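You operate a simulated robot arm through the tools that you are given. There is no shell and no other tool. Be economical: measure what you need, move in short steps, check, and stop when the job is done.

You are at the controls of a simulated two-armed robot. One attempt, no reset.

TASK
Wipe up the spill on the top of the workbench with the orange towel there and put it back.

The check looks at the end state, three seconds after you hand in, the way a careful person would. Anything else that was tipped, shoved, dropped, spilled or broken makes it a failure. Flat cloth is picked up by pressing the open fingertips on it (5 to 10 N) and closing them slowly along it; thin cloth reads only 2 to 8 mm in the jaws.

THE ROBOT
Two 6-joint arms with two-finger grippers on one trunk, on a base that drives. Base frame: it is fixed to the floor where the robot stands at the start and does not move with it; the origin is under the middle of the robot, x ahead of it, y to its left, z up; the surface under the hand at the start is at about z = 86. Units: cm, rad, N and s.
The left shoulder is at the start at [7, 17.6, 120.9], the right one opposite. With the tool pointing down near the work surface each hand reaches from about 46 to 80 cm from the robot's upright axis, wherever it stands, measured 20 degrees to its own side. Places, roughly: orange towel [50, 10, 90]. Payload 2.45 kg a hand.
The TCP of each hand is the grasp point between the finger pads, 2.6 cm short of the fingertips. In the tool frame z runs along the fingers and y along their closing line. Largest opening 9.6 cm; the body of the gripper starts 6.9 cm behind the TCP.
Orientation is told as [roll, pitch, yaw] about the base's x, y, z axes, in that order, counted from this pose: with the fingers straight down and closing along the base's y, the tool's x points along the base's -x, its y along +y and its z along -z.

THE INTERFACE
- The arms move only by the tool send_rows. It takes "left_increments", "right_increments" or both (then of equal length, played together; a hand with none holds still); each is a list of rows, each a list of 6 numbers: the shift along the tool's x, y, z in cm, then the turn, a rotation vector about the tool's x, y, z in rad. In form: [[x, y, z, wx, wy, wz], ...]. A call has 1 to 8 rows; each row shifts and turns the commanded pose from where the row before left it, along the tool's axes as they then stand. "left_hand" and "right_hand" are, for a hand that has rows, the opening, from 0 (shut) to 1 (fully open), set as the call begins (left out, the last holds). A row lasts 0.2 s, in which the tool goes at most 5 cm and 0.15 rad; a call with a longer step from one row to the next is refused whole, and so is a gripper value outside its range. Where a pose cannot be reached the arm comes as near as it can. A force on the tool above 40 N (or 10 N above the force at the start of the call, whichever is more), or a blocked arm, ends the call early, and 0.2 s more pass. Each finger halts on what it meets, pressing with about 26 N; the grip force reading is that of the motor and also rises with nothing between the fingers. The clock runs only during rows and for 0.2 s after the last one: add rows that do not move to give the fingers time. It gives the time, the measured TCP pose, the force on the tool (base axes), the opening and the grip force at its end, in the units of the frame above (readings bear some noise), with the torque about the TCP (base axes, N m) and any sound that the robot's microphone picked up.
- Cameras (640 x 400 px; columns grow to the right, rows downward): "scene" is now at [12.06, -3.48, 150.9]; the picture's right is [-0.42, -0.91, 0.00], its down [-0.68, 0.32, -0.66] and it looks along [0.60, -0.28, -0.75] (base axes); focal length 296 px, centre (320, 200). "left" rides on the left gripper at [8.2, -0.3, -9.8] in its tool frame; the picture's right is [0.04, 1.00, 0.00], its down [-0.73, 0.03, -0.68] and it looks along [-0.68, 0.03, 0.73] (tool axes); focal length 256 px, centre (320, 200). "right" rides on the right gripper at [8.2, 0.3, -9.8] in its tool frame; the picture's right is [-0.04, 1.00, 0.00], its down [-0.73, -0.03, -0.68] and it looks along [-0.68, -0.03, 0.73] (tool axes); focal length 256 px, centre (320, 200). There is no depth. A picture from a camera that has moved, and an enlarged one, comes with that camera's place and axes in the base frame and with its lens.
- capture(camera): a new picture of that camera. It takes no simulated time.
- move_column(by): slides the trunk up (or, below 0, down) by that many cm; the arms and the scene camera ride with it, the base frame stays. It gives what a move gives, with no picture.
- steer(legs): drives the robot by 1 to 6 legs, each [ahead, left, turn to the left] in cm, cm and rad, along the robot's own axes; the way and the turn of a leg run together, so that a leg with both is an arc; at most 150 cm and 3.142 rad a leg. The arms and the cameras ride along, it lands a little off, and it stops where it bumps. It gives what a move gives.
- pan_tilt(pan, tilt): turns the head with the scene camera to pan (to the left, within 1.501 rad either way) and tilt (down, from -0.506 to 1.204), counted from straight ahead of the robot. It gives what a move gives.
- zoom(camera, box): a new picture of the part [left, top, right, bottom] of that camera's present view, enlarged. It takes no simulated time.
- finish_job(): hands the job in; it is judged then, once.

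Go step by step. Nothing tells you exact positions but the pictures and the camera data: compare them with the known pose of the tool, close in by small moves and look again before you grip or let go. The budget is 120 turns and 108 pictures, counting those below and the enlarged ones. Unless the task says otherwise, let go and move clear before handing in, and close with one line.

The tools are called after "Call:" as a command line: name --argument value ..., lists and objects as JSON in quotes. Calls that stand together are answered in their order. send_rows: Moves the arms, as the interface text tells. Its arguments: {"type":"object","properties":{"left_increments":{"type":"array","items":{"type":"array","items":{"type":"number"}}},"left_hand":{"type":"number"},"right_increments":{"type":"array","items":{"type":"array","items":{"type":"number"}}},"right_hand":{"type":"number"}},"required":[]} The other tools are called the same way: move_column (by) slides the trunk up or down; steer (legs) drives the base; pan_tilt (pan, tilt) turns the head that bears the scene camera; capture (camera) takes a picture; zoom (camera, box) takes an enlarged picture of a part of a camera's view; finish_job () hands the job in.

At the start:

```text
time_s: 0.0
left_position: [66.6, 4.97, 99.88]
left_orientation: [0.0, -0.001, 0.0]
left_ft_force: [0.6, -0.4, 1.0]
left_moment: [-0.01, -0.01, -0.02]
left_grip_width: 9.6
left_finger_force: 0.0
right_position: [42.32, -32.84, 116.95]
right_orientation: [0.0, 0.0, 0.001]
right_ft_force: [-1.1, -0.6, 0.6]
right_moment: [0.0, -0.01, -0.02]
right_grip_width: 9.61
right_finger_force: 0.0
trunk travel left (down, up): [-69.3, 14.7]
robot x, y, heading: [0.12, -0.0, -0.003]
head pan, tilt: [-0.435, 0.85]
```

scene: 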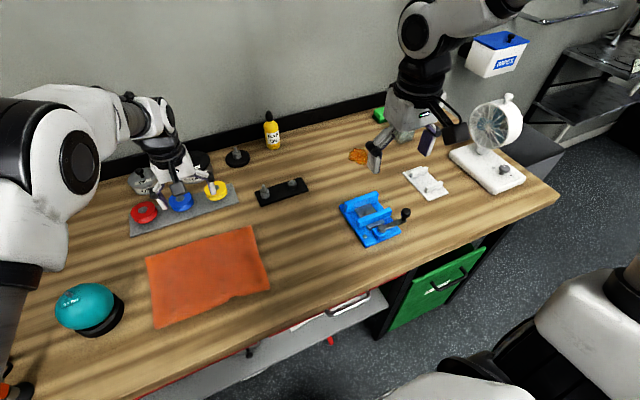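
right: 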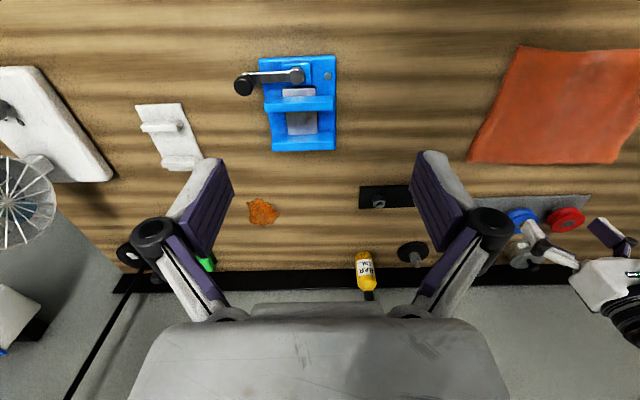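
left: 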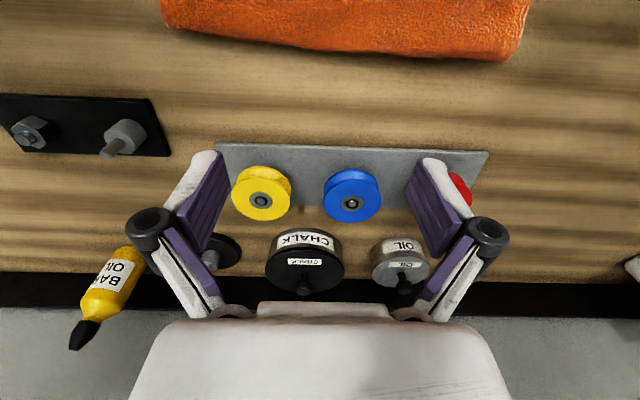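

The towel lies at about x 44–64, y -6–20, and the orange-brown spill is near [76, -47], which is out of reach from here. I'll look closer at both, and at the bench edge, before moving.

Call:
zoom --camera "scene" --box '[300, 80, 540, 230]'

Call:
zoom --camera "right" --box '[100, 20, 460, 300]'

Call:
zoom --camera "scene" --box '[20, 200, 420, 400]'

```text
2.67 times, centred on (420, 155) of scene
camera zoom: at [12.06, -3.48, 150.9], right [-0.42, -0.91, 0.0], down [-0.68, 0.32, -0.66], along [0.6, -0.28, -0.75], focal length 788 px, centre (53, 320)
```

zoom: 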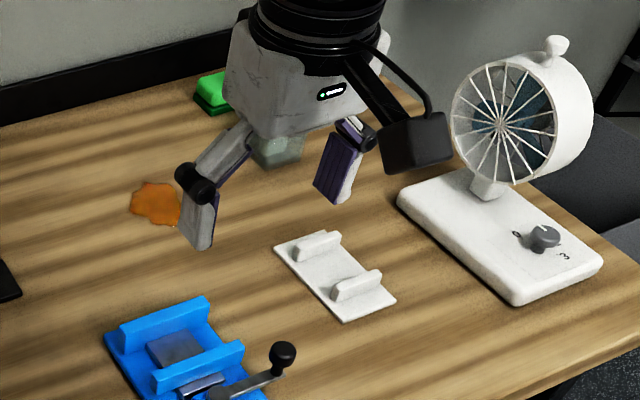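

```text
1.43 times, centred on (280, 160) of right
camera zoom: at [34.27, -32.41, 126.64], right [0.04, 1.0, 0.0], down [0.73, -0.03, 0.68], along [0.68, -0.03, -0.73], focal length 366 px, centre (377, 257)
```

zoom: 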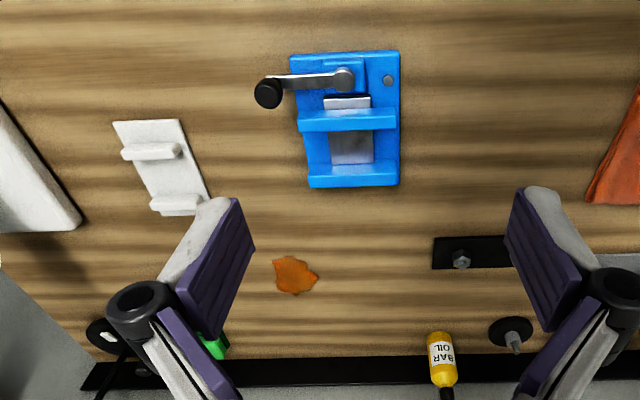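

```text
1.60 times, centred on (220, 300) of scene
camera zoom: at [12.06, -3.48, 150.9], right [-0.42, -0.91, 0.0], down [-0.68, 0.32, -0.66], along [0.6, -0.28, -0.75], focal length 473 px, centre (480, 40)
```

zoom: 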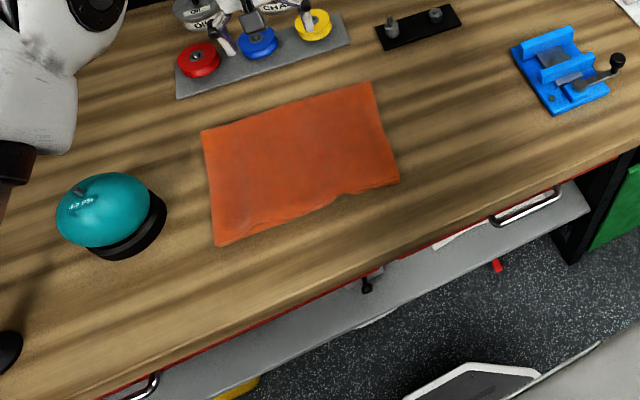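

The spill is about 5 cm across with roughly 15 cm clear around it; a glass, vise and bracket stand further out. I'll lift the left arm out of the way first.

Call:
send_rows --left_increments '[[0, 0, -4.5, 0, 0, 0], [0, 0, -4.5, 0, 0, 0], [0, 0, -4.5, 0, 0, 0], [0, 0, -4.5, 0, 0, 0], [2, 3.5, -2, 0, 0, 0], [2, 4, 0, 0, 0, 0], [2, 4, 0, 0, 0, 0], [2, 4, 0, 0, 0, 0]]'

Call:
send_rows --left_increments '[[2, 4, 0, 0, 0, 0], [2, 4, 0, 0, 0, 0], [1, 4, 0, 0, 0, 0], [0, 3, 0, 0, 0, 0]]'

Call:
send_rows --right_increments '[[-1, 4, 0, 0, 0, 0], [-1, 4, 0, 0, 0, 0], [-1, 4, 0, 0, 0, 0], [-1, 4, 0, 0, 0, 0], [-1, 4, 0, 0, 0, 0], [-1, 4, 0, 0, 0, 0], [-1, 4, 0, 0, 0, 0], [0, 2, 0, 0, 0, 0]]'

Call:
capture --camera "right"

Call:
capture --camera "scene"

```text
time_s: 1.8
left_position: [58.34, 21.06, 119.84]
left_orientation: [-0.003, -0.004, 0.001]
left_ft_force: [0.3, 0.9, 0.7]
left_moment: [-0.04, 0.03, 0.03]
left_grip_width: 9.62
left_finger_force: 0.1
right_position: [42.31, -32.6, 117.01]
right_orientation: [0.0, -0.002, 0.001]
right_ft_force: [-1.0, -0.8, 0.2]
right_moment: [-0.05, -0.02, 0.01]
right_grip_width: 9.6
right_finger_force: 0.1
trunk travel left (down, up): [-69.3, 14.7]
robot x, y, heading: [0.08, -0.24, 0.001]
head pan, tilt: [-0.435, 0.85]
```

```text
time_s: 2.8
left_position: [53.59, 35.92, 119.75]
left_orientation: [-0.001, -0.003, 0.0]
left_ft_force: [-0.3, 0.9, 0.2]
left_moment: [0.0, -0.02, 0.01]
left_grip_width: 9.62
left_finger_force: 0.0
right_position: [42.36, -32.74, 117.01]
right_orientation: [-0.001, 0.001, 0.001]
right_ft_force: [0.8, 0.7, 0.4]
right_moment: [0.01, -0.02, -0.01]
right_grip_width: 9.6
right_finger_force: 0.1
trunk travel left (down, up): [-69.3, 14.7]
robot x, y, heading: [-0.41, 0.07, 0.001]
head pan, tilt: [-0.435, 0.85]
```

```text
time_s: 4.6
left_position: [53.48, 35.79, 119.75]
left_orientation: [-0.002, 0.0, 0.0]
left_ft_force: [0.0, -0.7, 0.2]
left_moment: [0.04, -0.04, 0.01]
left_grip_width: 9.61
left_finger_force: 0.1
right_position: [53.46, -10.26, 120.34]
right_orientation: [0.06, -0.018, -0.026]
right_ft_force: [0.2, -0.3, 0.3]
right_moment: [0.0, -0.05, -0.01]
right_grip_width: 9.6
right_finger_force: 0.0
right hand out of reach, approached as far as the arm can: row 6, 7, 8
trunk travel left (down, up): [-69.3, 14.7]
robot x, y, heading: [-0.44, 0.22, 0.002]
head pan, tilt: [-0.435, 0.85]
```

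```text
101 pictures are left
camera right: at [45.01, -10.17, 129.88], right [0.07, 1.0, 0.06], down [0.72, -0.09, 0.69], along [0.69, 0.0, -0.72], focal length 256 px, centre (320, 200)
```

right: 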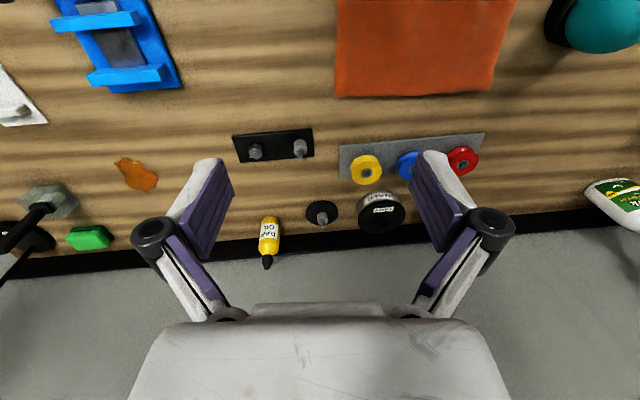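

```text
100 pictures are left
camera scene: at [12.0, -3.41, 150.91], right [-0.42, -0.91, 0.0], down [-0.68, 0.32, -0.66], along [0.6, -0.28, -0.75], focal length 296 px, centre (320, 200)
```

scene: 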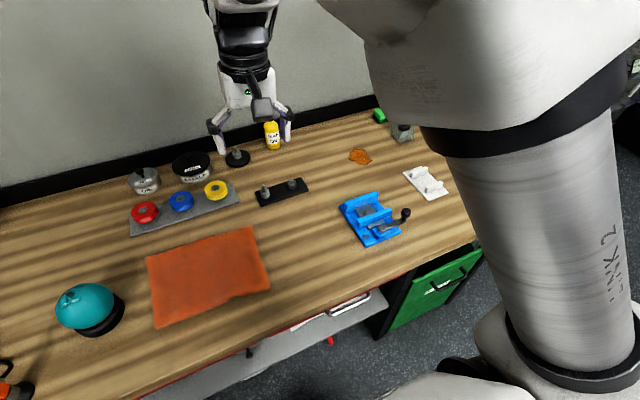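

The right hand can't reach inward to the towel from here, so I'll back it off and look left to see whether the robot can shift left.

Call:
send_rows --right_increments '[[0, -2, 0, 0, 0, 0], [1, -4, 0, 0, 0, 0], [1, -4, 0, 0, 0, 0], [1, -4, 0, 0, 0, 0]]'

Call:
pan_tilt --pan 0.9 --tilt 0.75

Call:
capture --camera "scene"

Call:
pan_tilt --pan 0.0 --tilt 1.2

Call:
capture --camera "scene"

```text
time_s: 5.6
left_position: [53.61, 35.55, 119.81]
left_orientation: [0.0, 0.0, 0.0]
left_ft_force: [-0.1, -0.1, -0.8]
left_moment: [0.02, 0.0, -0.03]
left_grip_width: 9.64
left_finger_force: 0.1
right_position: [50.04, -23.82, 117.96]
right_orientation: [0.002, 0.0, 0.001]
right_ft_force: [0.0, -1.1, -0.9]
right_moment: [0.0, 0.02, -0.01]
right_grip_width: 9.59
right_finger_force: 0.1
trunk travel left (down, up): [-69.3, 14.7]
robot x, y, heading: [-0.46, 0.07, 0.004]
head pan, tilt: [-0.435, 0.85]
```

```text
time_s: 7.1
left_position: [53.51, 35.88, 119.86]
left_orientation: [-0.002, 0.0, 0.0]
left_ft_force: [-0.6, -0.3, -0.4]
left_moment: [0.01, 0.02, 0.0]
left_grip_width: 9.61
left_finger_force: 0.1
right_position: [50.05, -23.57, 118.12]
right_orientation: [-0.001, -0.002, -0.003]
right_ft_force: [0.2, -0.2, 0.1]
right_moment: [0.01, 0.02, -0.02]
right_grip_width: 9.61
right_finger_force: 0.0
trunk travel left (down, up): [-69.3, 14.7]
robot x, y, heading: [-0.08, 0.11, 0.001]
head pan, tilt: [0.901, 0.75]
```

```text
99 pictures are left
camera scene: at [10.11, 6.34, 151.71], right [0.78, -0.62, 0.0], down [-0.42, -0.53, -0.73], along [0.45, 0.57, -0.68], focal length 296 px, centre (320, 200)
```

scene: 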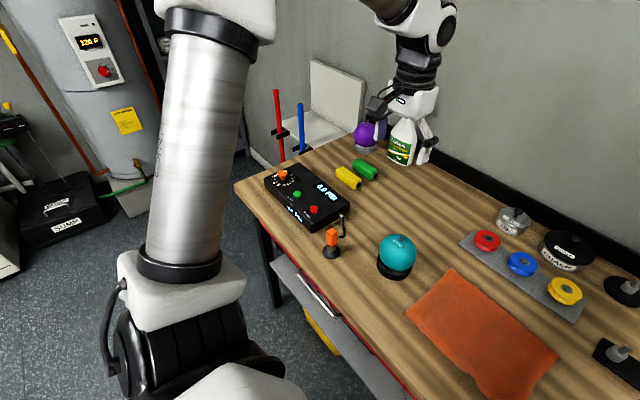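

```text
time_s: 8.3
left_position: [53.62, 35.75, 119.9]
left_orientation: [0.0, 0.002, 0.0]
left_ft_force: [-0.2, -1.0, -0.8]
left_moment: [-0.02, 0.01, 0.01]
left_grip_width: 9.6
left_finger_force: 0.1
right_position: [50.12, -23.5, 118.21]
right_orientation: [0.0, -0.001, 0.0]
right_ft_force: [0.1, 0.0, 0.0]
right_moment: [-0.01, 0.01, -0.02]
right_grip_width: 9.6
right_finger_force: 0.1
trunk travel left (down, up): [-69.3, 14.7]
robot x, y, heading: [-0.46, -0.11, 0.002]
head pan, tilt: [0.0, 1.201]
```

```text
98 pictures are left
camera scene: at [10.56, -0.16, 148.54], right [0.0, -1.0, 0.0], down [-0.93, 0.0, -0.36], along [0.36, 0.0, -0.93], focal length 296 px, centre (320, 200)
```

scene: 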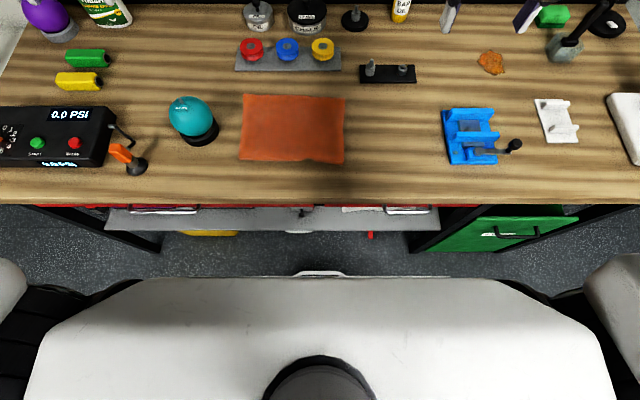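

The view is clear now: towel at x 44.4–64.3, y -6.3–19.7, and the floor in front of the bench is free. I'll shift the robot left 18 cm so the right hand can reach the towel's right edge.

Call:
steer --legs '[[0, 18, 0]]'

Call:
capture --camera "right"

```text
time_s: 9.8
left_position: [53.57, 53.08, 119.85]
left_orientation: [0.002, 0.0, -0.001]
left_ft_force: [-0.7, -0.1, 0.4]
left_moment: [0.0, -0.01, -0.01]
left_grip_width: 9.62
left_finger_force: 0.0
right_position: [50.1, -6.16, 118.17]
right_orientation: [0.003, 0.001, 0.0]
right_ft_force: [-0.5, -0.3, -1.2]
right_moment: [0.03, 0.0, -0.01]
right_grip_width: 9.61
right_finger_force: 0.0
trunk travel left (down, up): [-69.3, 14.7]
robot x, y, heading: [0.28, 17.49, -0.007]
head pan, tilt: [0.0, 1.201]
```

```text
97 pictures are left
camera right: at [41.79, -5.66, 127.84], right [0.04, 1.0, 0.0], down [0.73, -0.03, 0.68], along [0.68, -0.03, -0.73], focal length 256 px, centre (320, 200)
```

right: 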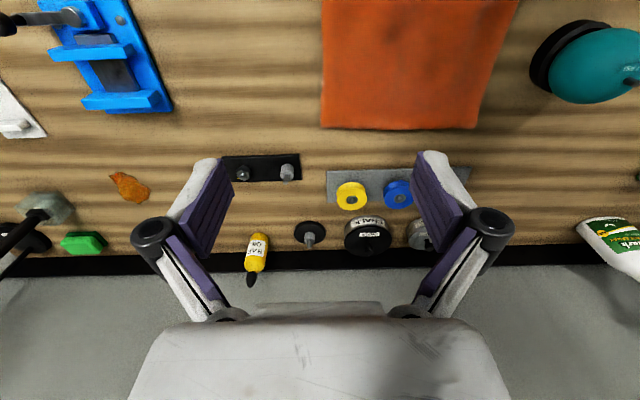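

Next the right hand goes down to about 10 cm above the towel's right edge, with the gripper part-closed.

Call:
send_rows --right_increments '[[-1, 1, 3.5, 0, 0, 0], [-1, 1, 3.5, 0, 0, 0], [-1, 1, 3.5, 0, 0, 0], [-1, 0.5, 3.5, 0, 0, 0], [0, 0, 4, 0, 0, 0], [0, 0, 0, 0, 0, 0]]' --right_hand 0.55

Call:
capture --camera "right"

Call:
zoom --camera "scene" --box '[300, 60, 500, 220]'

```text
time_s: 11.2
left_position: [53.52, 53.37, 119.8]
left_orientation: [-0.002, -0.001, -0.001]
left_ft_force: [0.2, -0.1, 0.0]
left_moment: [0.0, 0.02, -0.03]
left_grip_width: 9.58
left_finger_force: 0.0
right_position: [53.86, -2.45, 100.52]
right_orientation: [0.0, -0.001, 0.001]
right_ft_force: [0.5, 0.0, 0.2]
right_moment: [0.0, 0.0, -0.01]
right_grip_width: 5.25
right_finger_force: 0.1
trunk travel left (down, up): [-69.3, 14.7]
robot x, y, heading: [-0.14, 17.72, 0.0]
head pan, tilt: [0.0, 1.201]
```

```text
96 pictures are left
camera right: at [45.61, -1.93, 110.09], right [0.04, 1.0, 0.0], down [0.73, -0.03, 0.68], along [0.68, -0.03, -0.73], focal length 256 px, centre (320, 200)
```

right: 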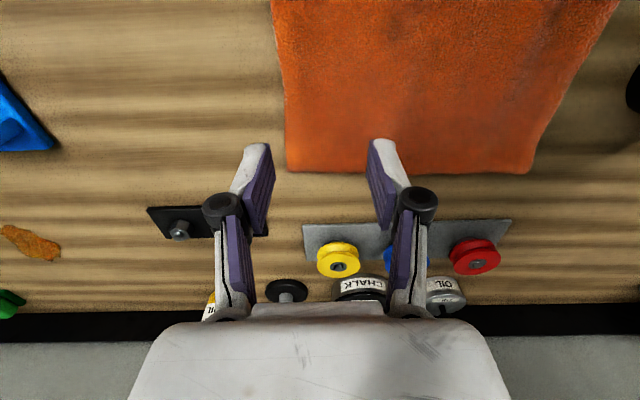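

```text
2.50 times, centred on (400, 140) of scene
camera zoom: at [10.44, 17.57, 148.54], right [0.0, -1.0, 0.0], down [-0.93, 0.0, -0.36], along [0.36, 0.0, -0.93], focal length 739 px, centre (120, 350)
```

zoom: 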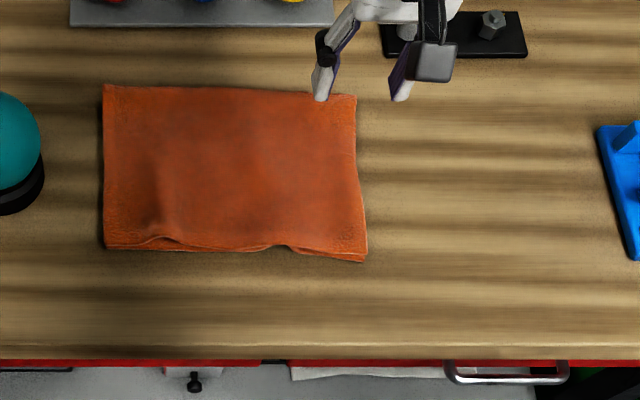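

I want to see whether the towel is one layer or folded before choosing the pinch.

Call:
zoom --camera "right" --box '[260, 0, 560, 190]'

Call:
zoom --camera "scene" --box '[335, 80, 455, 170]'

```text
2.11 times, centred on (410, 95) of right
camera zoom: at [45.61, -1.93, 110.09], right [0.04, 1.0, 0.0], down [0.73, -0.03, 0.68], along [0.68, -0.03, -0.73], focal length 539 px, centre (130, 421)
```

zoom: 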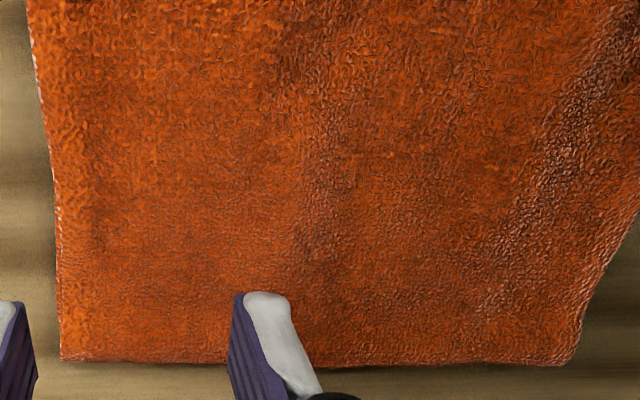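

```text
4.44 times, centred on (395, 125) of scene
camera zoom: at [10.44, 17.57, 148.54], right [0.0, -1.0, 0.0], down [-0.93, 0.0, -0.36], along [0.36, 0.0, -0.93], focal length 1314 px, centre (-13, 533)
```

zoom: 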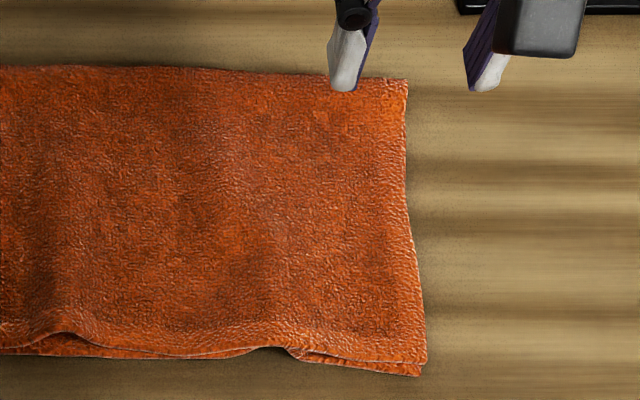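

The front edge shows two layers, so the towel is folded in half with the fold along the back edge (x≈63.5). I'll pinch the middle of that fold with fingers closing along x, which keeps it folded; first a move over it and a 90° turn.

Call:
send_rows --right_increments '[[-2.4, 2.2, 0, 0, 0, 0], [-2.4, 2.2, 0, 0, 0, 0], [-2.4, 2.2, 0, 0, 0, 0], [-2.4, 2.4, 0, 0, 0, 0], [0, 0, 0, 0, 0, 0.143], [0, 0, 0, 0, 0, 0.143], [0, 0, 0, 0, 0, 0.143], [0, 0, 0, 0, 0, 0.143]]'

Call:
send_rows --right_increments '[[0, 0, 0, 0, 0, 0.143], [0, 0, 0, 0, 0, 0.143], [0, 0, 0, 0, 0, 0.143], [0, 0, 0, 0, 0, 0.143], [0, 0, 0, 0, 0, 0.143], [0, 0, 0, 0, 0, 0.143], [0, 0, 0, 0, 0, 0.141], [0, 0, 0, 0, 0, 0]]'

Call:
capture --camera "right"

Call:
capture --camera "scene"

```text
time_s: 13.0
left_position: [53.59, 53.32, 119.84]
left_orientation: [0.001, -0.001, 0.0]
left_ft_force: [0.0, -0.8, 0.1]
left_moment: [0.04, -0.01, -0.01]
left_grip_width: 9.59
left_finger_force: 0.0
right_position: [63.56, 6.58, 100.19]
right_orientation: [0.0, -0.001, -0.574]
right_ft_force: [-0.3, 0.5, -0.3]
right_moment: [-0.01, -0.05, -0.01]
right_grip_width: 5.29
right_finger_force: 0.1
trunk travel left (down, up): [-69.3, 14.7]
robot x, y, heading: [-0.09, 17.69, -0.001]
head pan, tilt: [0.0, 1.201]
```

```text
time_s: 14.8
left_position: [53.59, 53.43, 119.81]
left_orientation: [0.001, 0.0, 0.0]
left_ft_force: [-0.1, -0.3, 0.5]
left_moment: [-0.02, 0.01, 0.06]
left_grip_width: 9.6
left_finger_force: 0.1
right_position: [63.62, 6.62, 100.2]
right_orientation: [0.002, 0.001, -1.572]
right_ft_force: [0.7, 0.4, 0.6]
right_moment: [0.02, 0.0, -0.01]
right_grip_width: 5.31
right_finger_force: 0.1
trunk travel left (down, up): [-69.3, 14.7]
robot x, y, heading: [0.06, 17.5, 0.0]
head pan, tilt: [0.0, 1.201]
```

```text
92 pictures are left
camera right: at [63.83, 14.9, 109.84], right [1.0, -0.04, 0.0], down [-0.03, -0.73, 0.68], along [-0.03, -0.68, -0.73], focal length 256 px, centre (320, 200)
```

right: 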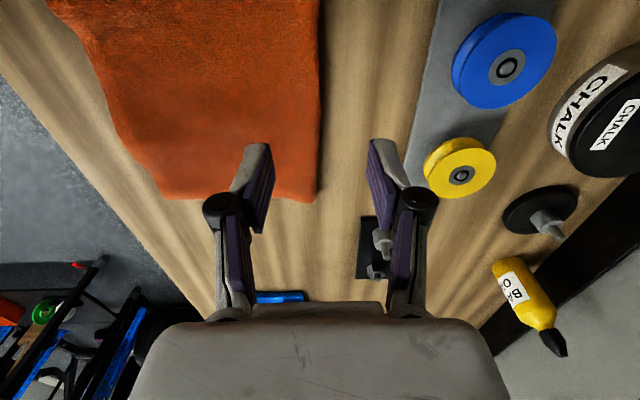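

```text
91 pictures are left
camera scene: at [10.55, 17.52, 148.53], right [0.0, -1.0, 0.0], down [-0.93, 0.0, -0.36], along [0.36, 0.0, -0.93], focal length 296 px, centre (320, 200)
```

scene: 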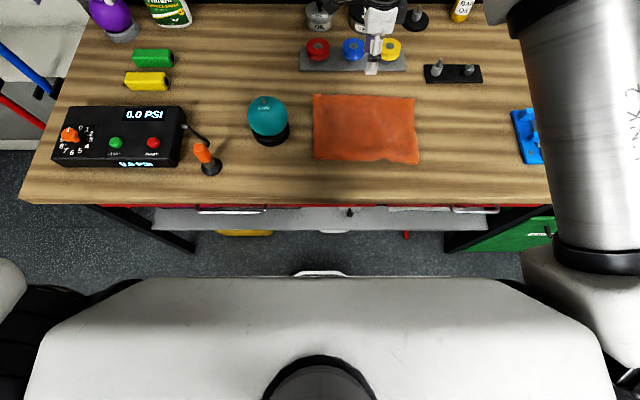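

The fold edge sits at x≈63.5, right between the fingers. Going down in steps until light contact.

Call:
send_rows --right_increments '[[0, 0, 3, 0, 0, 0], [0, 0, 3, 0, 0, 0], [0, 0, 3, 0, 0, 0], [0, 0, 0.6, 0, 0, 0], [0, 0, 0, 0, 0, 0]]'

Call:
zoom --camera "right" --box '[160, 0, 480, 200]'

```text
time_s: 16.0
left_position: [53.64, 53.38, 119.8]
left_orientation: [0.001, -0.001, 0.0]
left_ft_force: [0.0, 0.1, -0.1]
left_moment: [-0.02, -0.01, -0.03]
left_grip_width: 9.63
left_finger_force: 0.1
right_position: [63.56, 6.75, 90.55]
right_orientation: [-0.001, 0.0, -1.57]
right_ft_force: [0.2, 0.0, 0.5]
right_moment: [-0.02, -0.03, 0.0]
right_grip_width: 5.29
right_finger_force: 0.0
trunk travel left (down, up): [-69.3, 14.7]
robot x, y, heading: [0.1, 17.71, 0.002]
head pan, tilt: [0.0, 1.201]
```

```text
2.00 times, centred on (320, 100) of right
camera zoom: at [63.8, 14.99, 100.25], right [1.0, -0.04, 0.0], down [-0.03, -0.73, 0.68], along [-0.03, -0.68, -0.73], focal length 512 px, centre (320, 400)
```

zoom: 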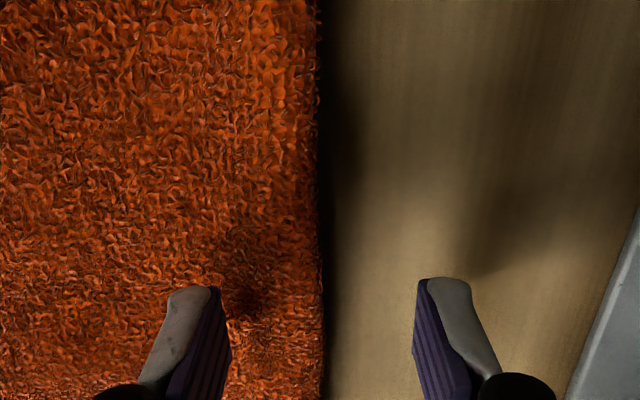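

Call:
send_rows --right_increments '[[0, 0, 0.4, 0, 0, 0], [0, 0, 0.4, 0, 0, 0], [0, 0, 0.3, 0, 0, 0], [0, 0, 0, 0, 0, 0]]'

```text
time_s: 17.0
left_position: [53.51, 53.35, 119.84]
left_orientation: [0.0, 0.001, 0.001]
left_ft_force: [-0.3, 1.0, -0.6]
left_moment: [-0.03, 0.0, -0.05]
left_grip_width: 9.57
left_finger_force: 0.1
right_position: [63.55, 6.61, 89.5]
right_orientation: [-0.001, 0.0, -1.568]
right_ft_force: [-0.2, 0.6, -0.6]
right_moment: [0.02, 0.0, 0.0]
right_grip_width: 5.3
right_finger_force: 0.1
trunk travel left (down, up): [-69.3, 14.7]
robot x, y, heading: [-0.02, 17.63, 0.0]
head pan, tilt: [0.0, 1.201]
```

No contact yet with the fingertips at z≈86.9; continuing in small steps.

Call:
send_rows --right_increments '[[0, 0, 0.3, 0, 0, 0], [0, 0, 0.2, 0, 0, 0], [0, 0, 0, 0, 0, 0]]'

Call:
zoom --camera "right" --box '[160, 0, 480, 200]'

```text
time_s: 17.8
left_position: [53.53, 53.43, 119.78]
left_orientation: [0.0, 0.0, 0.0]
left_ft_force: [-0.2, -0.3, -0.4]
left_moment: [0.03, 0.02, -0.02]
left_grip_width: 9.6
left_finger_force: 0.0
right_position: [63.54, 6.68, 88.98]
right_orientation: [0.001, -0.002, -1.569]
right_ft_force: [-0.2, 0.3, 3.4]
right_moment: [0.03, 0.07, 0.0]
right_grip_width: 5.38
right_finger_force: 0.3
trunk travel left (down, up): [-69.3, 14.7]
robot x, y, heading: [-0.1, 17.64, -0.0]
head pan, tilt: [0.0, 1.201]
```

```text
2.00 times, centred on (320, 100) of right
camera zoom: at [63.86, 14.88, 98.69], right [1.0, -0.04, 0.0], down [-0.03, -0.73, 0.68], along [-0.03, -0.68, -0.73], focal length 512 px, centre (320, 400)
```

zoom: 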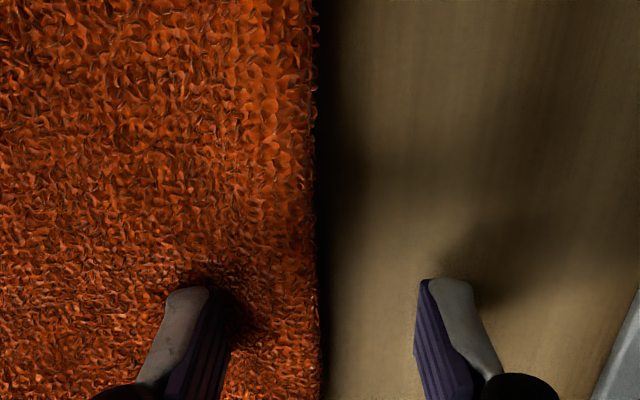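

Contact at 3.4 N. I'll press slightly more, then close slowly.

Call:
send_rows --right_increments '[[0, 0, 0.12, 0, 0, 0], [0, 0, 0.12, 0, 0, 0], [0, 0, 0, 0, 0, 0]]'

Call:
send_rows --right_increments '[[0, 0, 0, 0, 0, 0], [0, 0, 0, 0, 0, 0]]' --right_hand 0.46

Call:
send_rows --right_increments '[[0, 0, 0, 0, 0, 0], [0, 0, 0, 0, 0, 0]]' --right_hand 0.38

Call:
zoom --camera "right" --box '[160, 0, 480, 200]'

```text
time_s: 18.6
left_position: [53.41, 53.32, 119.93]
left_orientation: [0.0, 0.0, 0.0]
left_ft_force: [-0.6, 0.2, -0.6]
left_moment: [0.0, 0.0, 0.01]
left_grip_width: 9.61
left_finger_force: 0.0
right_position: [63.57, 6.65, 88.94]
right_orientation: [-0.002, -0.001, -1.567]
right_ft_force: [-1.3, -1.7, 6.9]
right_moment: [-0.03, 0.21, 0.07]
right_grip_width: 5.53
right_finger_force: 0.9
trunk travel left (down, up): [-69.3, 14.7]
robot x, y, heading: [-0.16, 17.78, 0.005]
head pan, tilt: [0.0, 1.201]
```

```text
time_s: 19.2
left_position: [53.34, 53.43, 120.02]
left_orientation: [0.001, -0.002, 0.001]
left_ft_force: [-0.2, -0.7, 0.1]
left_moment: [-0.02, -0.01, -0.02]
left_grip_width: 9.61
left_finger_force: 0.0
right_position: [63.34, 6.64, 88.72]
right_orientation: [0.002, -0.001, -1.569]
right_ft_force: [-3.3, -1.7, 12.5]
right_moment: [-0.06, 0.44, 0.06]
right_grip_width: 4.85
right_finger_force: 3.1
trunk travel left (down, up): [-69.3, 14.7]
robot x, y, heading: [0.22, 17.74, 0.004]
head pan, tilt: [0.0, 1.201]
```

```text
time_s: 19.8
left_position: [53.18, 53.51, 120.01]
left_orientation: [0.0, -0.002, 0.0]
left_ft_force: [0.4, -1.1, 0.3]
left_moment: [-0.01, -0.01, -0.01]
left_grip_width: 9.59
left_finger_force: 0.1
right_position: [63.37, 6.6, 89.06]
right_orientation: [0.001, 0.0, -1.569]
right_ft_force: [-4.4, -1.3, 17.7]
right_moment: [-0.07, 0.58, 0.05]
right_grip_width: 4.21
right_finger_force: 3.8
trunk travel left (down, up): [-69.3, 14.7]
robot x, y, heading: [0.34, 17.91, 0.0]
head pan, tilt: [0.0, 1.201]
```

```text
2.00 times, centred on (320, 100) of right
camera zoom: at [63.61, 14.95, 98.66], right [1.0, -0.04, 0.0], down [-0.03, -0.73, 0.68], along [-0.02, -0.68, -0.73], focal length 512 px, centre (320, 400)
```

zoom: 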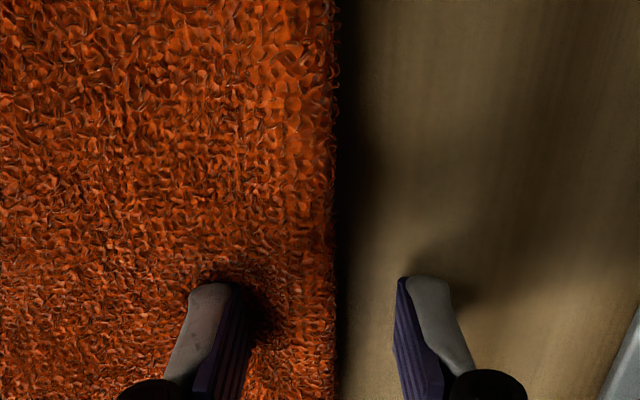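

Force has climbed to 18 N while closing and the whole fold shifts slightly with the finger. I'll ease up a touch and keep closing.

Call:
send_rows --right_increments '[[0, 0, -0.15, 0, 0, 0], [0, 0, 0, 0, 0, 0]]' --right_hand 0.3

Call:
send_rows --right_increments '[[0, 0, -0.1, 0, 0, 0], [0, 0, 0, 0, 0, 0]]' --right_hand 0.22

Call:
zoom --camera "right" --box '[160, 0, 480, 200]'

```text
time_s: 20.4
left_position: [53.32, 53.45, 119.97]
left_orientation: [0.0, -0.002, 0.0]
left_ft_force: [-1.1, 0.2, 0.7]
left_moment: [0.0, 0.0, 0.03]
left_grip_width: 9.6
left_finger_force: 0.1
right_position: [63.33, 6.69, 89.0]
right_orientation: [0.001, -0.001, -1.568]
right_ft_force: [-5.1, 0.2, 14.0]
right_moment: [0.0, 0.39, 0.01]
right_grip_width: 3.26
right_finger_force: 3.4
trunk travel left (down, up): [-69.3, 14.7]
robot x, y, heading: [0.38, 17.46, -0.001]
head pan, tilt: [0.0, 1.201]
```

```text
time_s: 21.0
left_position: [53.39, 53.46, 119.81]
left_orientation: [-0.004, -0.003, -0.001]
left_ft_force: [0.4, 1.4, 0.5]
left_moment: [-0.03, 0.0, -0.02]
left_grip_width: 9.59
left_finger_force: 0.0
right_position: [63.49, 6.6, 89.03]
right_orientation: [0.002, 0.0, -1.569]
right_ft_force: [-1.2, 2.1, 8.6]
right_moment: [0.03, 0.14, -0.03]
right_grip_width: 2.16
right_finger_force: 1.0
trunk travel left (down, up): [-69.3, 14.7]
robot x, y, heading: [-0.03, 17.75, 0.001]
head pan, tilt: [0.0, 1.201]
```

```text
2.00 times, centred on (320, 100) of right
camera zoom: at [63.73, 14.95, 98.76], right [1.0, -0.04, 0.0], down [-0.03, -0.73, 0.68], along [-0.03, -0.68, -0.73], focal length 512 px, centre (320, 400)
```

zoom: 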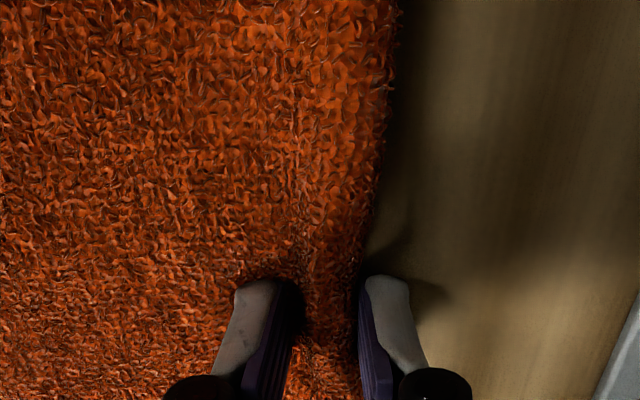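

The fold is now bunching between the fingers. Closing on it.

Call:
send_rows --right_increments '[[0, 0, 0.05, 0, 0, 0], [0, 0, 0, 0, 0, 0]]' --right_hand 0.14

Call:
send_rows --right_increments '[[0, 0, 0, 0, 0, 0], [0, 0, 0, 0, 0, 0]]' --right_hand 0.06

Call:
send_rows --right_increments '[[0, 0, 0, 0, 0, 0], [0, 0, 0, 0, 0, 0]]' --right_hand 0.0

Call:
zoom --camera "right" --box '[160, 0, 480, 200]'

```text
time_s: 21.6
left_position: [53.41, 53.53, 119.85]
left_orientation: [-0.001, -0.003, 0.001]
left_ft_force: [0.7, -0.4, -0.6]
left_moment: [0.0, 0.01, 0.0]
left_grip_width: 9.61
left_finger_force: 0.1
right_position: [63.53, 6.67, 88.99]
right_orientation: [-0.001, 0.0, -1.569]
right_ft_force: [-3.0, 1.1, 12.0]
right_moment: [0.02, 0.14, -0.02]
right_grip_width: 1.25
right_finger_force: 7.8
trunk travel left (down, up): [-69.3, 14.7]
robot x, y, heading: [0.13, 17.97, -0.003]
head pan, tilt: [0.0, 1.201]
```

```text
time_s: 22.2
left_position: [53.37, 53.35, 119.94]
left_orientation: [-0.001, -0.002, 0.0]
left_ft_force: [-0.3, 0.6, 0.8]
left_moment: [-0.03, -0.03, -0.01]
left_grip_width: 9.62
left_finger_force: 0.1
right_position: [63.45, 6.6, 89.01]
right_orientation: [0.002, 0.002, -1.57]
right_ft_force: [-1.1, 1.3, 14.1]
right_moment: [0.1, 0.14, 0.01]
right_grip_width: 0.68
right_finger_force: 10.0
trunk travel left (down, up): [-69.3, 14.7]
robot x, y, heading: [-0.32, 17.83, 0.002]
head pan, tilt: [0.0, 1.201]
```

```text
time_s: 22.8
left_position: [53.4, 53.43, 119.89]
left_orientation: [-0.002, -0.001, 0.001]
left_ft_force: [-0.2, 0.0, -0.3]
left_moment: [-0.01, 0.0, -0.01]
left_grip_width: 9.59
left_finger_force: 0.1
right_position: [63.38, 6.5, 89.13]
right_orientation: [0.001, 0.0, -1.57]
right_ft_force: [-2.0, 0.0, 13.9]
right_moment: [0.01, 0.16, 0.01]
right_grip_width: 0.58
right_finger_force: 26.7
trunk travel left (down, up): [-69.3, 14.7]
robot x, y, heading: [0.08, 18.25, -0.001]
head pan, tilt: [0.0, 1.201]
```

```text
2.00 times, centred on (320, 100) of right
camera zoom: at [63.66, 14.92, 98.76], right [1.0, -0.04, 0.0], down [-0.03, -0.73, 0.68], along [-0.03, -0.68, -0.73], focal length 512 px, centre (320, 400)
```

zoom: 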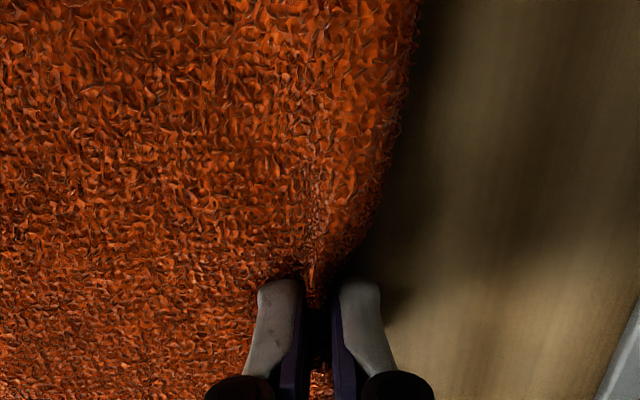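

The jaws read 5.8 mm at 27 N, so the cloth is held. Lifting gently to check.

Call:
send_rows --right_increments '[[0, 0, -1, 0, 0, 0], [0, 0, -1.5, 0, 0, 0], [0, 0, -2, 0, 0, 0], [0, 0, -2.5, 0, 0, 0], [0, 0, -3, 0, 0, 0], [0, 0, 0, 0, 0, 0]]'

Call:
capture --camera "scene"

Call:
capture --camera "right"

```text
time_s: 24.2
left_position: [53.58, 53.29, 119.71]
left_orientation: [0.0, 0.0, -0.001]
left_ft_force: [-0.3, -1.3, 0.3]
left_moment: [0.0, 0.0, 0.01]
left_grip_width: 9.61
left_finger_force: 0.1
right_position: [63.67, 6.58, 98.98]
right_orientation: [-0.002, 0.0, -1.569]
right_ft_force: [0.2, 0.2, -0.4]
right_moment: [0.02, 0.03, -0.02]
right_grip_width: 0.5
right_finger_force: 26.4
trunk travel left (down, up): [-69.3, 14.7]
robot x, y, heading: [-0.22, 17.52, 0.001]
head pan, tilt: [0.0, 1.201]
```

```text
85 pictures are left
camera scene: at [10.62, 17.51, 148.53], right [0.0, -1.0, 0.0], down [-0.93, 0.0, -0.36], along [0.36, 0.0, -0.93], focal length 296 px, centre (320, 200)
```

scene: 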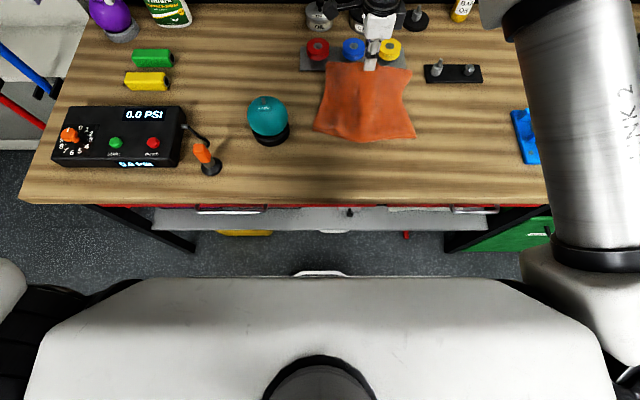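

```text
84 pictures are left
camera right: at [63.88, 14.91, 108.64], right [1.0, -0.04, 0.0], down [-0.03, -0.73, 0.68], along [-0.03, -0.68, -0.73], focal length 256 px, centre (320, 200)
```

right: 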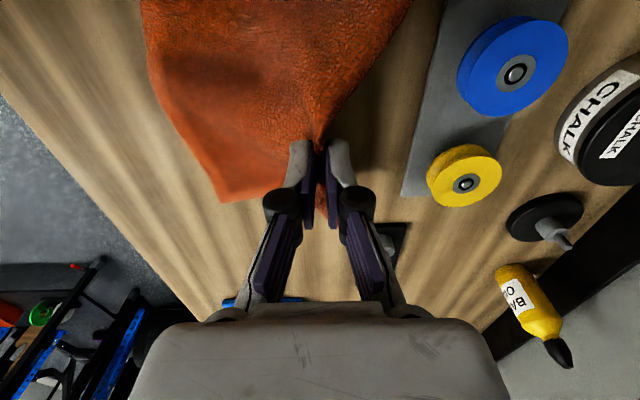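

The towel comes up folded, held mid-fold. I'll lift it while drawing back so it doesn't swing into the spools, then raise the trunk for carrying height.

Call:
send_rows --right_increments '[[-0.5, -1, -2, 0, 0, 0], [-1, -1.2, -2, 0, 0, 0], [-1, -1.2, -2, 0, 0, 0], [-1.2, -1.2, -2, 0, 0, 0], [-1.5, -1.2, -2, 0, 0, 0], [-1.5, -1.2, -2, 0, 0, 0], [-1.5, -1, -2, 0, 0, 0], [-1.5, -0.5, -2, 0, 0, 0]]'

Call:
move_column --by 10

Call:
capture --camera "scene"

```text
time_s: 26.0
left_position: [53.47, 53.37, 119.85]
left_orientation: [0.0, -0.002, 0.001]
left_ft_force: [0.8, -0.2, 0.3]
left_moment: [0.03, -0.04, 0.0]
left_grip_width: 9.62
left_finger_force: 0.1
right_position: [55.13, -3.1, 115.0]
right_orientation: [-0.001, 0.001, -1.569]
right_ft_force: [0.2, -0.5, -1.0]
right_moment: [0.01, -0.02, 0.01]
right_grip_width: 0.5
right_finger_force: 25.9
trunk travel left (down, up): [-69.3, 14.7]
robot x, y, heading: [-0.09, 17.94, -0.003]
head pan, tilt: [0.0, 1.201]
```

```text
time_s: 27.3
left_position: [53.56, 53.4, 129.82]
left_orientation: [-0.001, 0.0, 0.0]
left_ft_force: [0.4, -0.2, 0.5]
left_moment: [0.03, -0.01, 0.03]
left_grip_width: 9.61
left_finger_force: 0.1
right_position: [55.27, -2.99, 125.01]
right_orientation: [0.0, -0.001, -1.57]
right_ft_force: [-0.5, -0.4, -0.6]
right_moment: [0.01, 0.01, -0.01]
right_grip_width: 0.49
right_finger_force: 26.2
trunk travel left (down, up): [-79.3, 4.7]
robot x, y, heading: [-0.24, 17.85, 0.003]
head pan, tilt: [0.0, 1.201]
```

```text
83 pictures are left
camera scene: at [10.58, 17.52, 158.53], right [0.0, -1.0, 0.0], down [-0.93, 0.0, -0.36], along [0.36, 0.0, -0.93], focal length 296 px, centre (320, 200)
```

scene: 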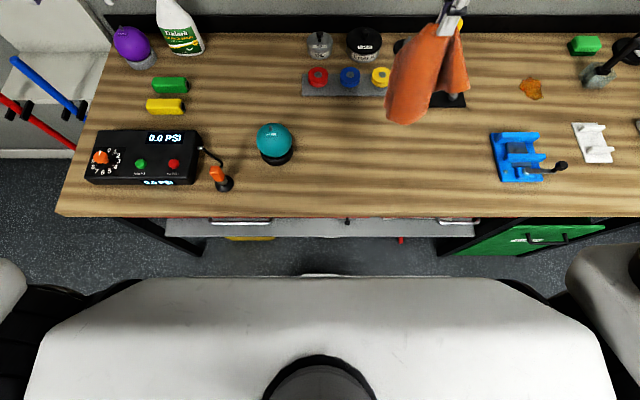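

The towel hangs freely with its bottom around z≈102. I'll drive right 45 cm to bring the spill within the right hand's reach.

Call:
steer --legs '[[0, -45, 0]]'

Call:
capture --camera "scene"

Call:
capture --camera "right"

```text
time_s: 30.0
left_position: [53.69, 9.6, 129.79]
left_orientation: [-0.002, 0.0, 0.001]
left_ft_force: [0.5, 0.1, 0.3]
left_moment: [0.0, -0.02, 0.02]
left_grip_width: 9.59
left_finger_force: 0.1
right_position: [55.25, -47.04, 124.92]
right_orientation: [0.001, -0.004, -1.571]
right_ft_force: [0.6, -0.1, -0.2]
right_moment: [0.0, 0.04, 0.0]
right_grip_width: 0.52
right_finger_force: 25.9
trunk travel left (down, up): [-79.3, 4.7]
robot x, y, heading: [0.34, -26.56, 0.005]
head pan, tilt: [0.0, 1.201]
```

```text
82 pictures are left
camera scene: at [10.57, -26.38, 158.53], right [0.0, -1.0, 0.0], down [-0.93, 0.0, -0.36], along [0.36, 0.0, -0.93], focal length 296 px, centre (320, 200)
```

scene: 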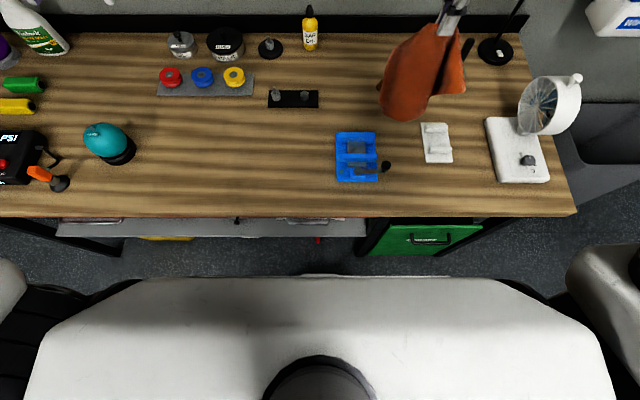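

```text
81 pictures are left
camera right: at [55.45, -38.62, 134.64], right [1.0, -0.04, 0.0], down [-0.03, -0.73, 0.68], along [-0.03, -0.68, -0.73], focal length 256 px, centre (320, 200)
```

right: 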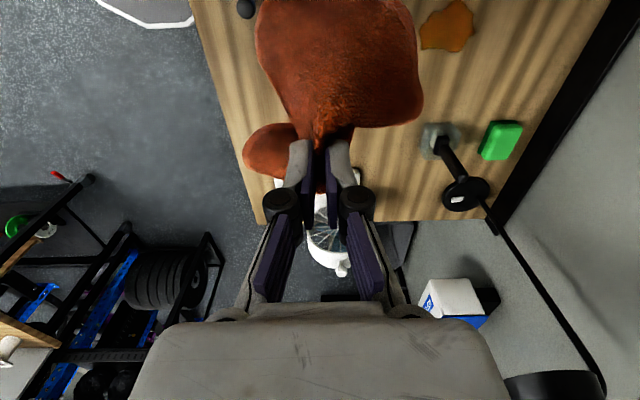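

The hand is now level with the spill at y≈-47. I'll edge the robot ahead 6 cm for reach margin; the bench front still leaves room.

Call:
steer --legs '[[6, 0, 0]]'

Call:
send_rows --right_increments '[[0, 2, 0, 0, 0, 0], [0, 2.5, 0, 0, 0, 0], [0, 2.5, 0, 0, 0, 0], [0, 2.5, 0, 0, 0, 0], [0, 2, 0, 0, 0, 0], [0, 1.5, 0, 0, 0, 0], [0, 1, 0, 0, 0, 0], [0, 0, 0, 0, 0, 0]]'

Call:
capture --camera "scene"

Call:
capture --camera "right"

```text
time_s: 30.9
left_position: [58.47, 9.3, 130.28]
left_orientation: [-0.001, -0.008, -0.001]
left_ft_force: [-0.5, 0.3, 0.6]
left_moment: [0.04, -0.11, -0.01]
left_grip_width: 9.57
left_finger_force: 0.0
right_position: [60.13, -47.12, 125.39]
right_orientation: [0.007, -0.001, -1.569]
right_ft_force: [-1.5, 0.4, -0.1]
right_moment: [-0.01, -0.07, 0.0]
right_grip_width: 0.46
right_finger_force: 26.3
trunk travel left (down, up): [-79.3, 4.7]
robot x, y, heading: [6.08, -26.32, 0.001]
head pan, tilt: [0.0, 1.201]
```

```text
time_s: 32.8
left_position: [59.1, 9.36, 129.95]
left_orientation: [0.001, 0.001, -0.001]
left_ft_force: [-0.9, 0.9, 0.5]
left_moment: [-0.02, 0.0, -0.02]
left_grip_width: 9.62
left_finger_force: 0.1
right_position: [74.98, -47.04, 125.09]
right_orientation: [-0.001, 0.001, -1.57]
right_ft_force: [-0.6, -0.2, -1.0]
right_moment: [-0.02, -0.02, -0.01]
right_grip_width: 0.51
right_finger_force: 25.5
trunk travel left (down, up): [-79.3, 4.7]
robot x, y, heading: [5.85, -26.42, -0.003]
head pan, tilt: [0.0, 1.201]
```

```text
80 pictures are left
camera scene: at [16.26, -26.56, 158.54], right [0.0, -1.0, 0.0], down [-0.93, 0.0, -0.36], along [0.36, 0.0, -0.93], focal length 296 px, centre (320, 200)
```

scene: 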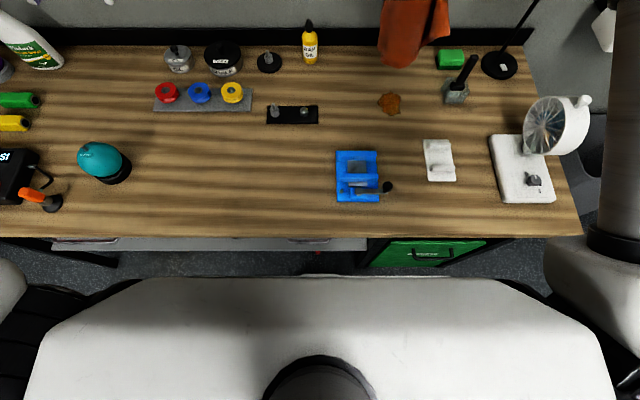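

```text
79 pictures are left
camera right: at [75.28, -38.76, 134.78], right [1.0, -0.04, 0.0], down [-0.03, -0.73, 0.68], along [-0.03, -0.68, -0.73], focal length 256 px, centre (320, 200)
```

right: 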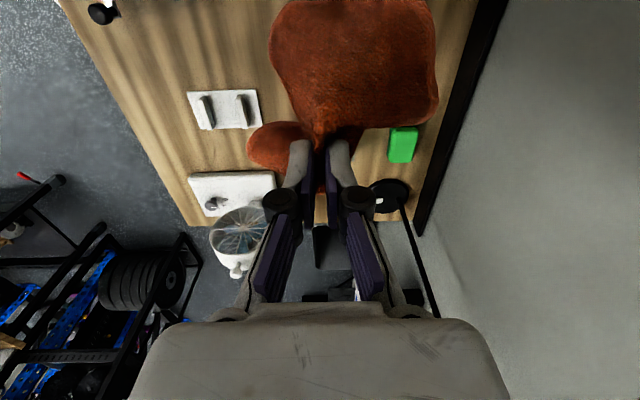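

The spill is confirmed at [75.6, -47.3], right under the hand. Lowering the towel toward it in steps.

Call:
send_rows --right_increments '[[0, 0.3, 2, 0, 0, 0], [-0.1, 0.3, 2.5, 0, 0, 0], [-0.2, 0, 2.5, 0, 0, 0], [0, 0, 2.5, 0, 0, 0], [0, 0, 2.5, 0, 0, 0], [0, 0, 2.5, 0, 0, 0], [0, 0, 2.5, 0, 0, 0], [0, 0, 1, 0, 0, 0]]'

Call:
capture --camera "scene"

Call:
capture --camera "right"

```text
time_s: 34.5
left_position: [59.3, 9.45, 129.87]
left_orientation: [0.001, -0.001, 0.0]
left_ft_force: [0.6, -0.7, -1.3]
left_moment: [-0.02, 0.0, 0.0]
left_grip_width: 9.61
left_finger_force: 0.0
right_position: [75.63, -47.28, 106.98]
right_orientation: [0.0, 0.0, -1.569]
right_ft_force: [0.1, 0.1, -1.6]
right_moment: [0.01, 0.01, 0.03]
right_grip_width: 0.51
right_finger_force: 25.8
trunk travel left (down, up): [-79.3, 4.7]
robot x, y, heading: [5.59, -26.22, -0.001]
head pan, tilt: [0.0, 1.201]
```

```text
78 pictures are left
camera scene: at [16.38, -26.55, 158.53], right [0.0, -1.0, 0.0], down [-0.93, 0.0, -0.36], along [0.36, 0.0, -0.93], focal length 296 px, centre (320, 200)
```

scene: 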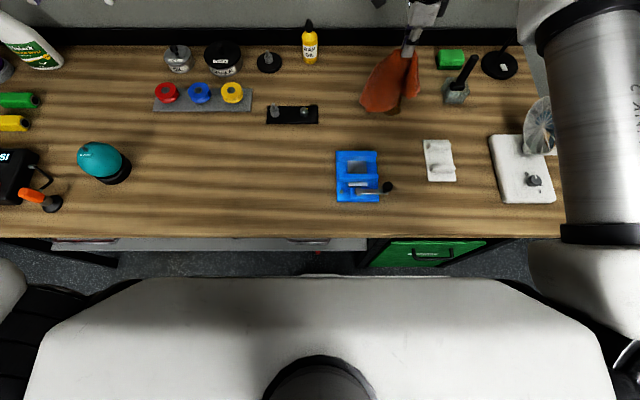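

```text
77 pictures are left
camera right: at [75.92, -38.91, 116.52], right [1.0, -0.04, 0.0], down [-0.03, -0.73, 0.68], along [-0.03, -0.68, -0.73], focal length 256 px, centre (320, 200)
```

right: 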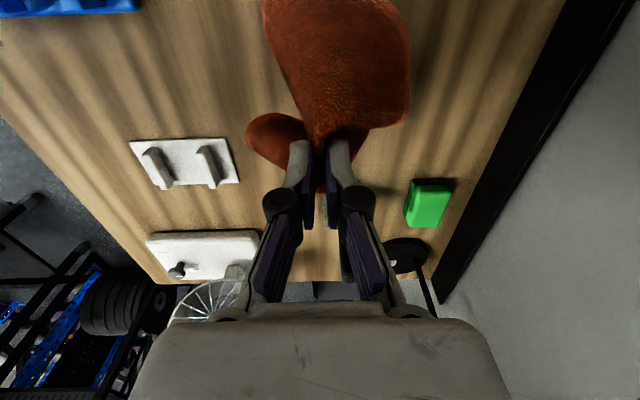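

The towel hangs mainly on the +y side, away from the brush jar (about 20 cm off). Continuing down.

Call:
send_rows --right_increments '[[0, 0, 1.5, 0, 0, 0], [0, 0, 1.5, 0, 0, 0], [0, 0, 1.5, 0, 0, 0], [0, 0, 1.5, 0, 0, 0], [0, 0, 1.5, 0, 0, 0], [0, 0, 1.5, 0, 0, 0], [0, 0, 1, 0, 0, 0], [0, 0, 0, 0, 0, 0]]'

Call:
zoom --camera "scene" --box '[300, 20, 540, 170]'

Call:
capture --camera "right"

```text
time_s: 36.4
left_position: [59.2, 9.46, 129.92]
left_orientation: [0.0, 0.0, -0.001]
left_ft_force: [0.2, -0.8, -0.3]
left_moment: [-0.03, 0.01, 0.01]
left_grip_width: 9.61
left_finger_force: 0.2
right_position: [75.59, -47.3, 96.96]
right_orientation: [-0.001, -0.001, -1.568]
right_ft_force: [-0.8, -0.6, 0.5]
right_moment: [-0.05, 0.03, -0.01]
right_grip_width: 0.5
right_finger_force: 26.0
trunk travel left (down, up): [-79.3, 4.7]
robot x, y, heading: [6.14, -26.03, 0.002]
head pan, tilt: [0.0, 1.201]
```

```text
2.67 times, centred on (420, 95) of scene
camera zoom: at [16.35, -26.55, 158.53], right [0.0, -1.0, 0.0], down [-0.93, 0.0, -0.36], along [0.36, 0.0, -0.93], focal length 788 px, centre (53, 480)
```

zoom: 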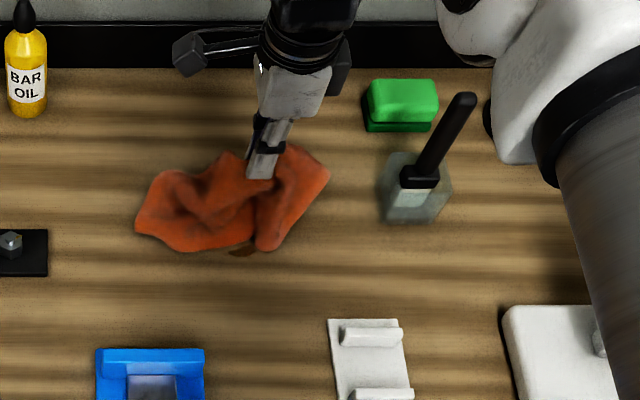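

```text
75 pictures are left
camera right: at [75.86, -38.98, 106.66], right [1.0, -0.04, 0.0], down [-0.03, -0.73, 0.68], along [-0.03, -0.68, -0.73], focal length 256 px, centre (320, 200)
```

right: 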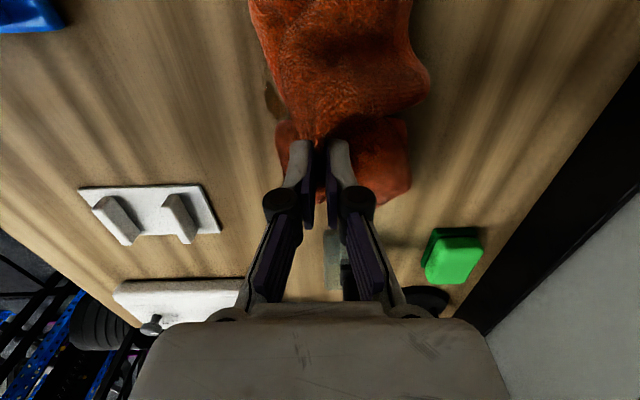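

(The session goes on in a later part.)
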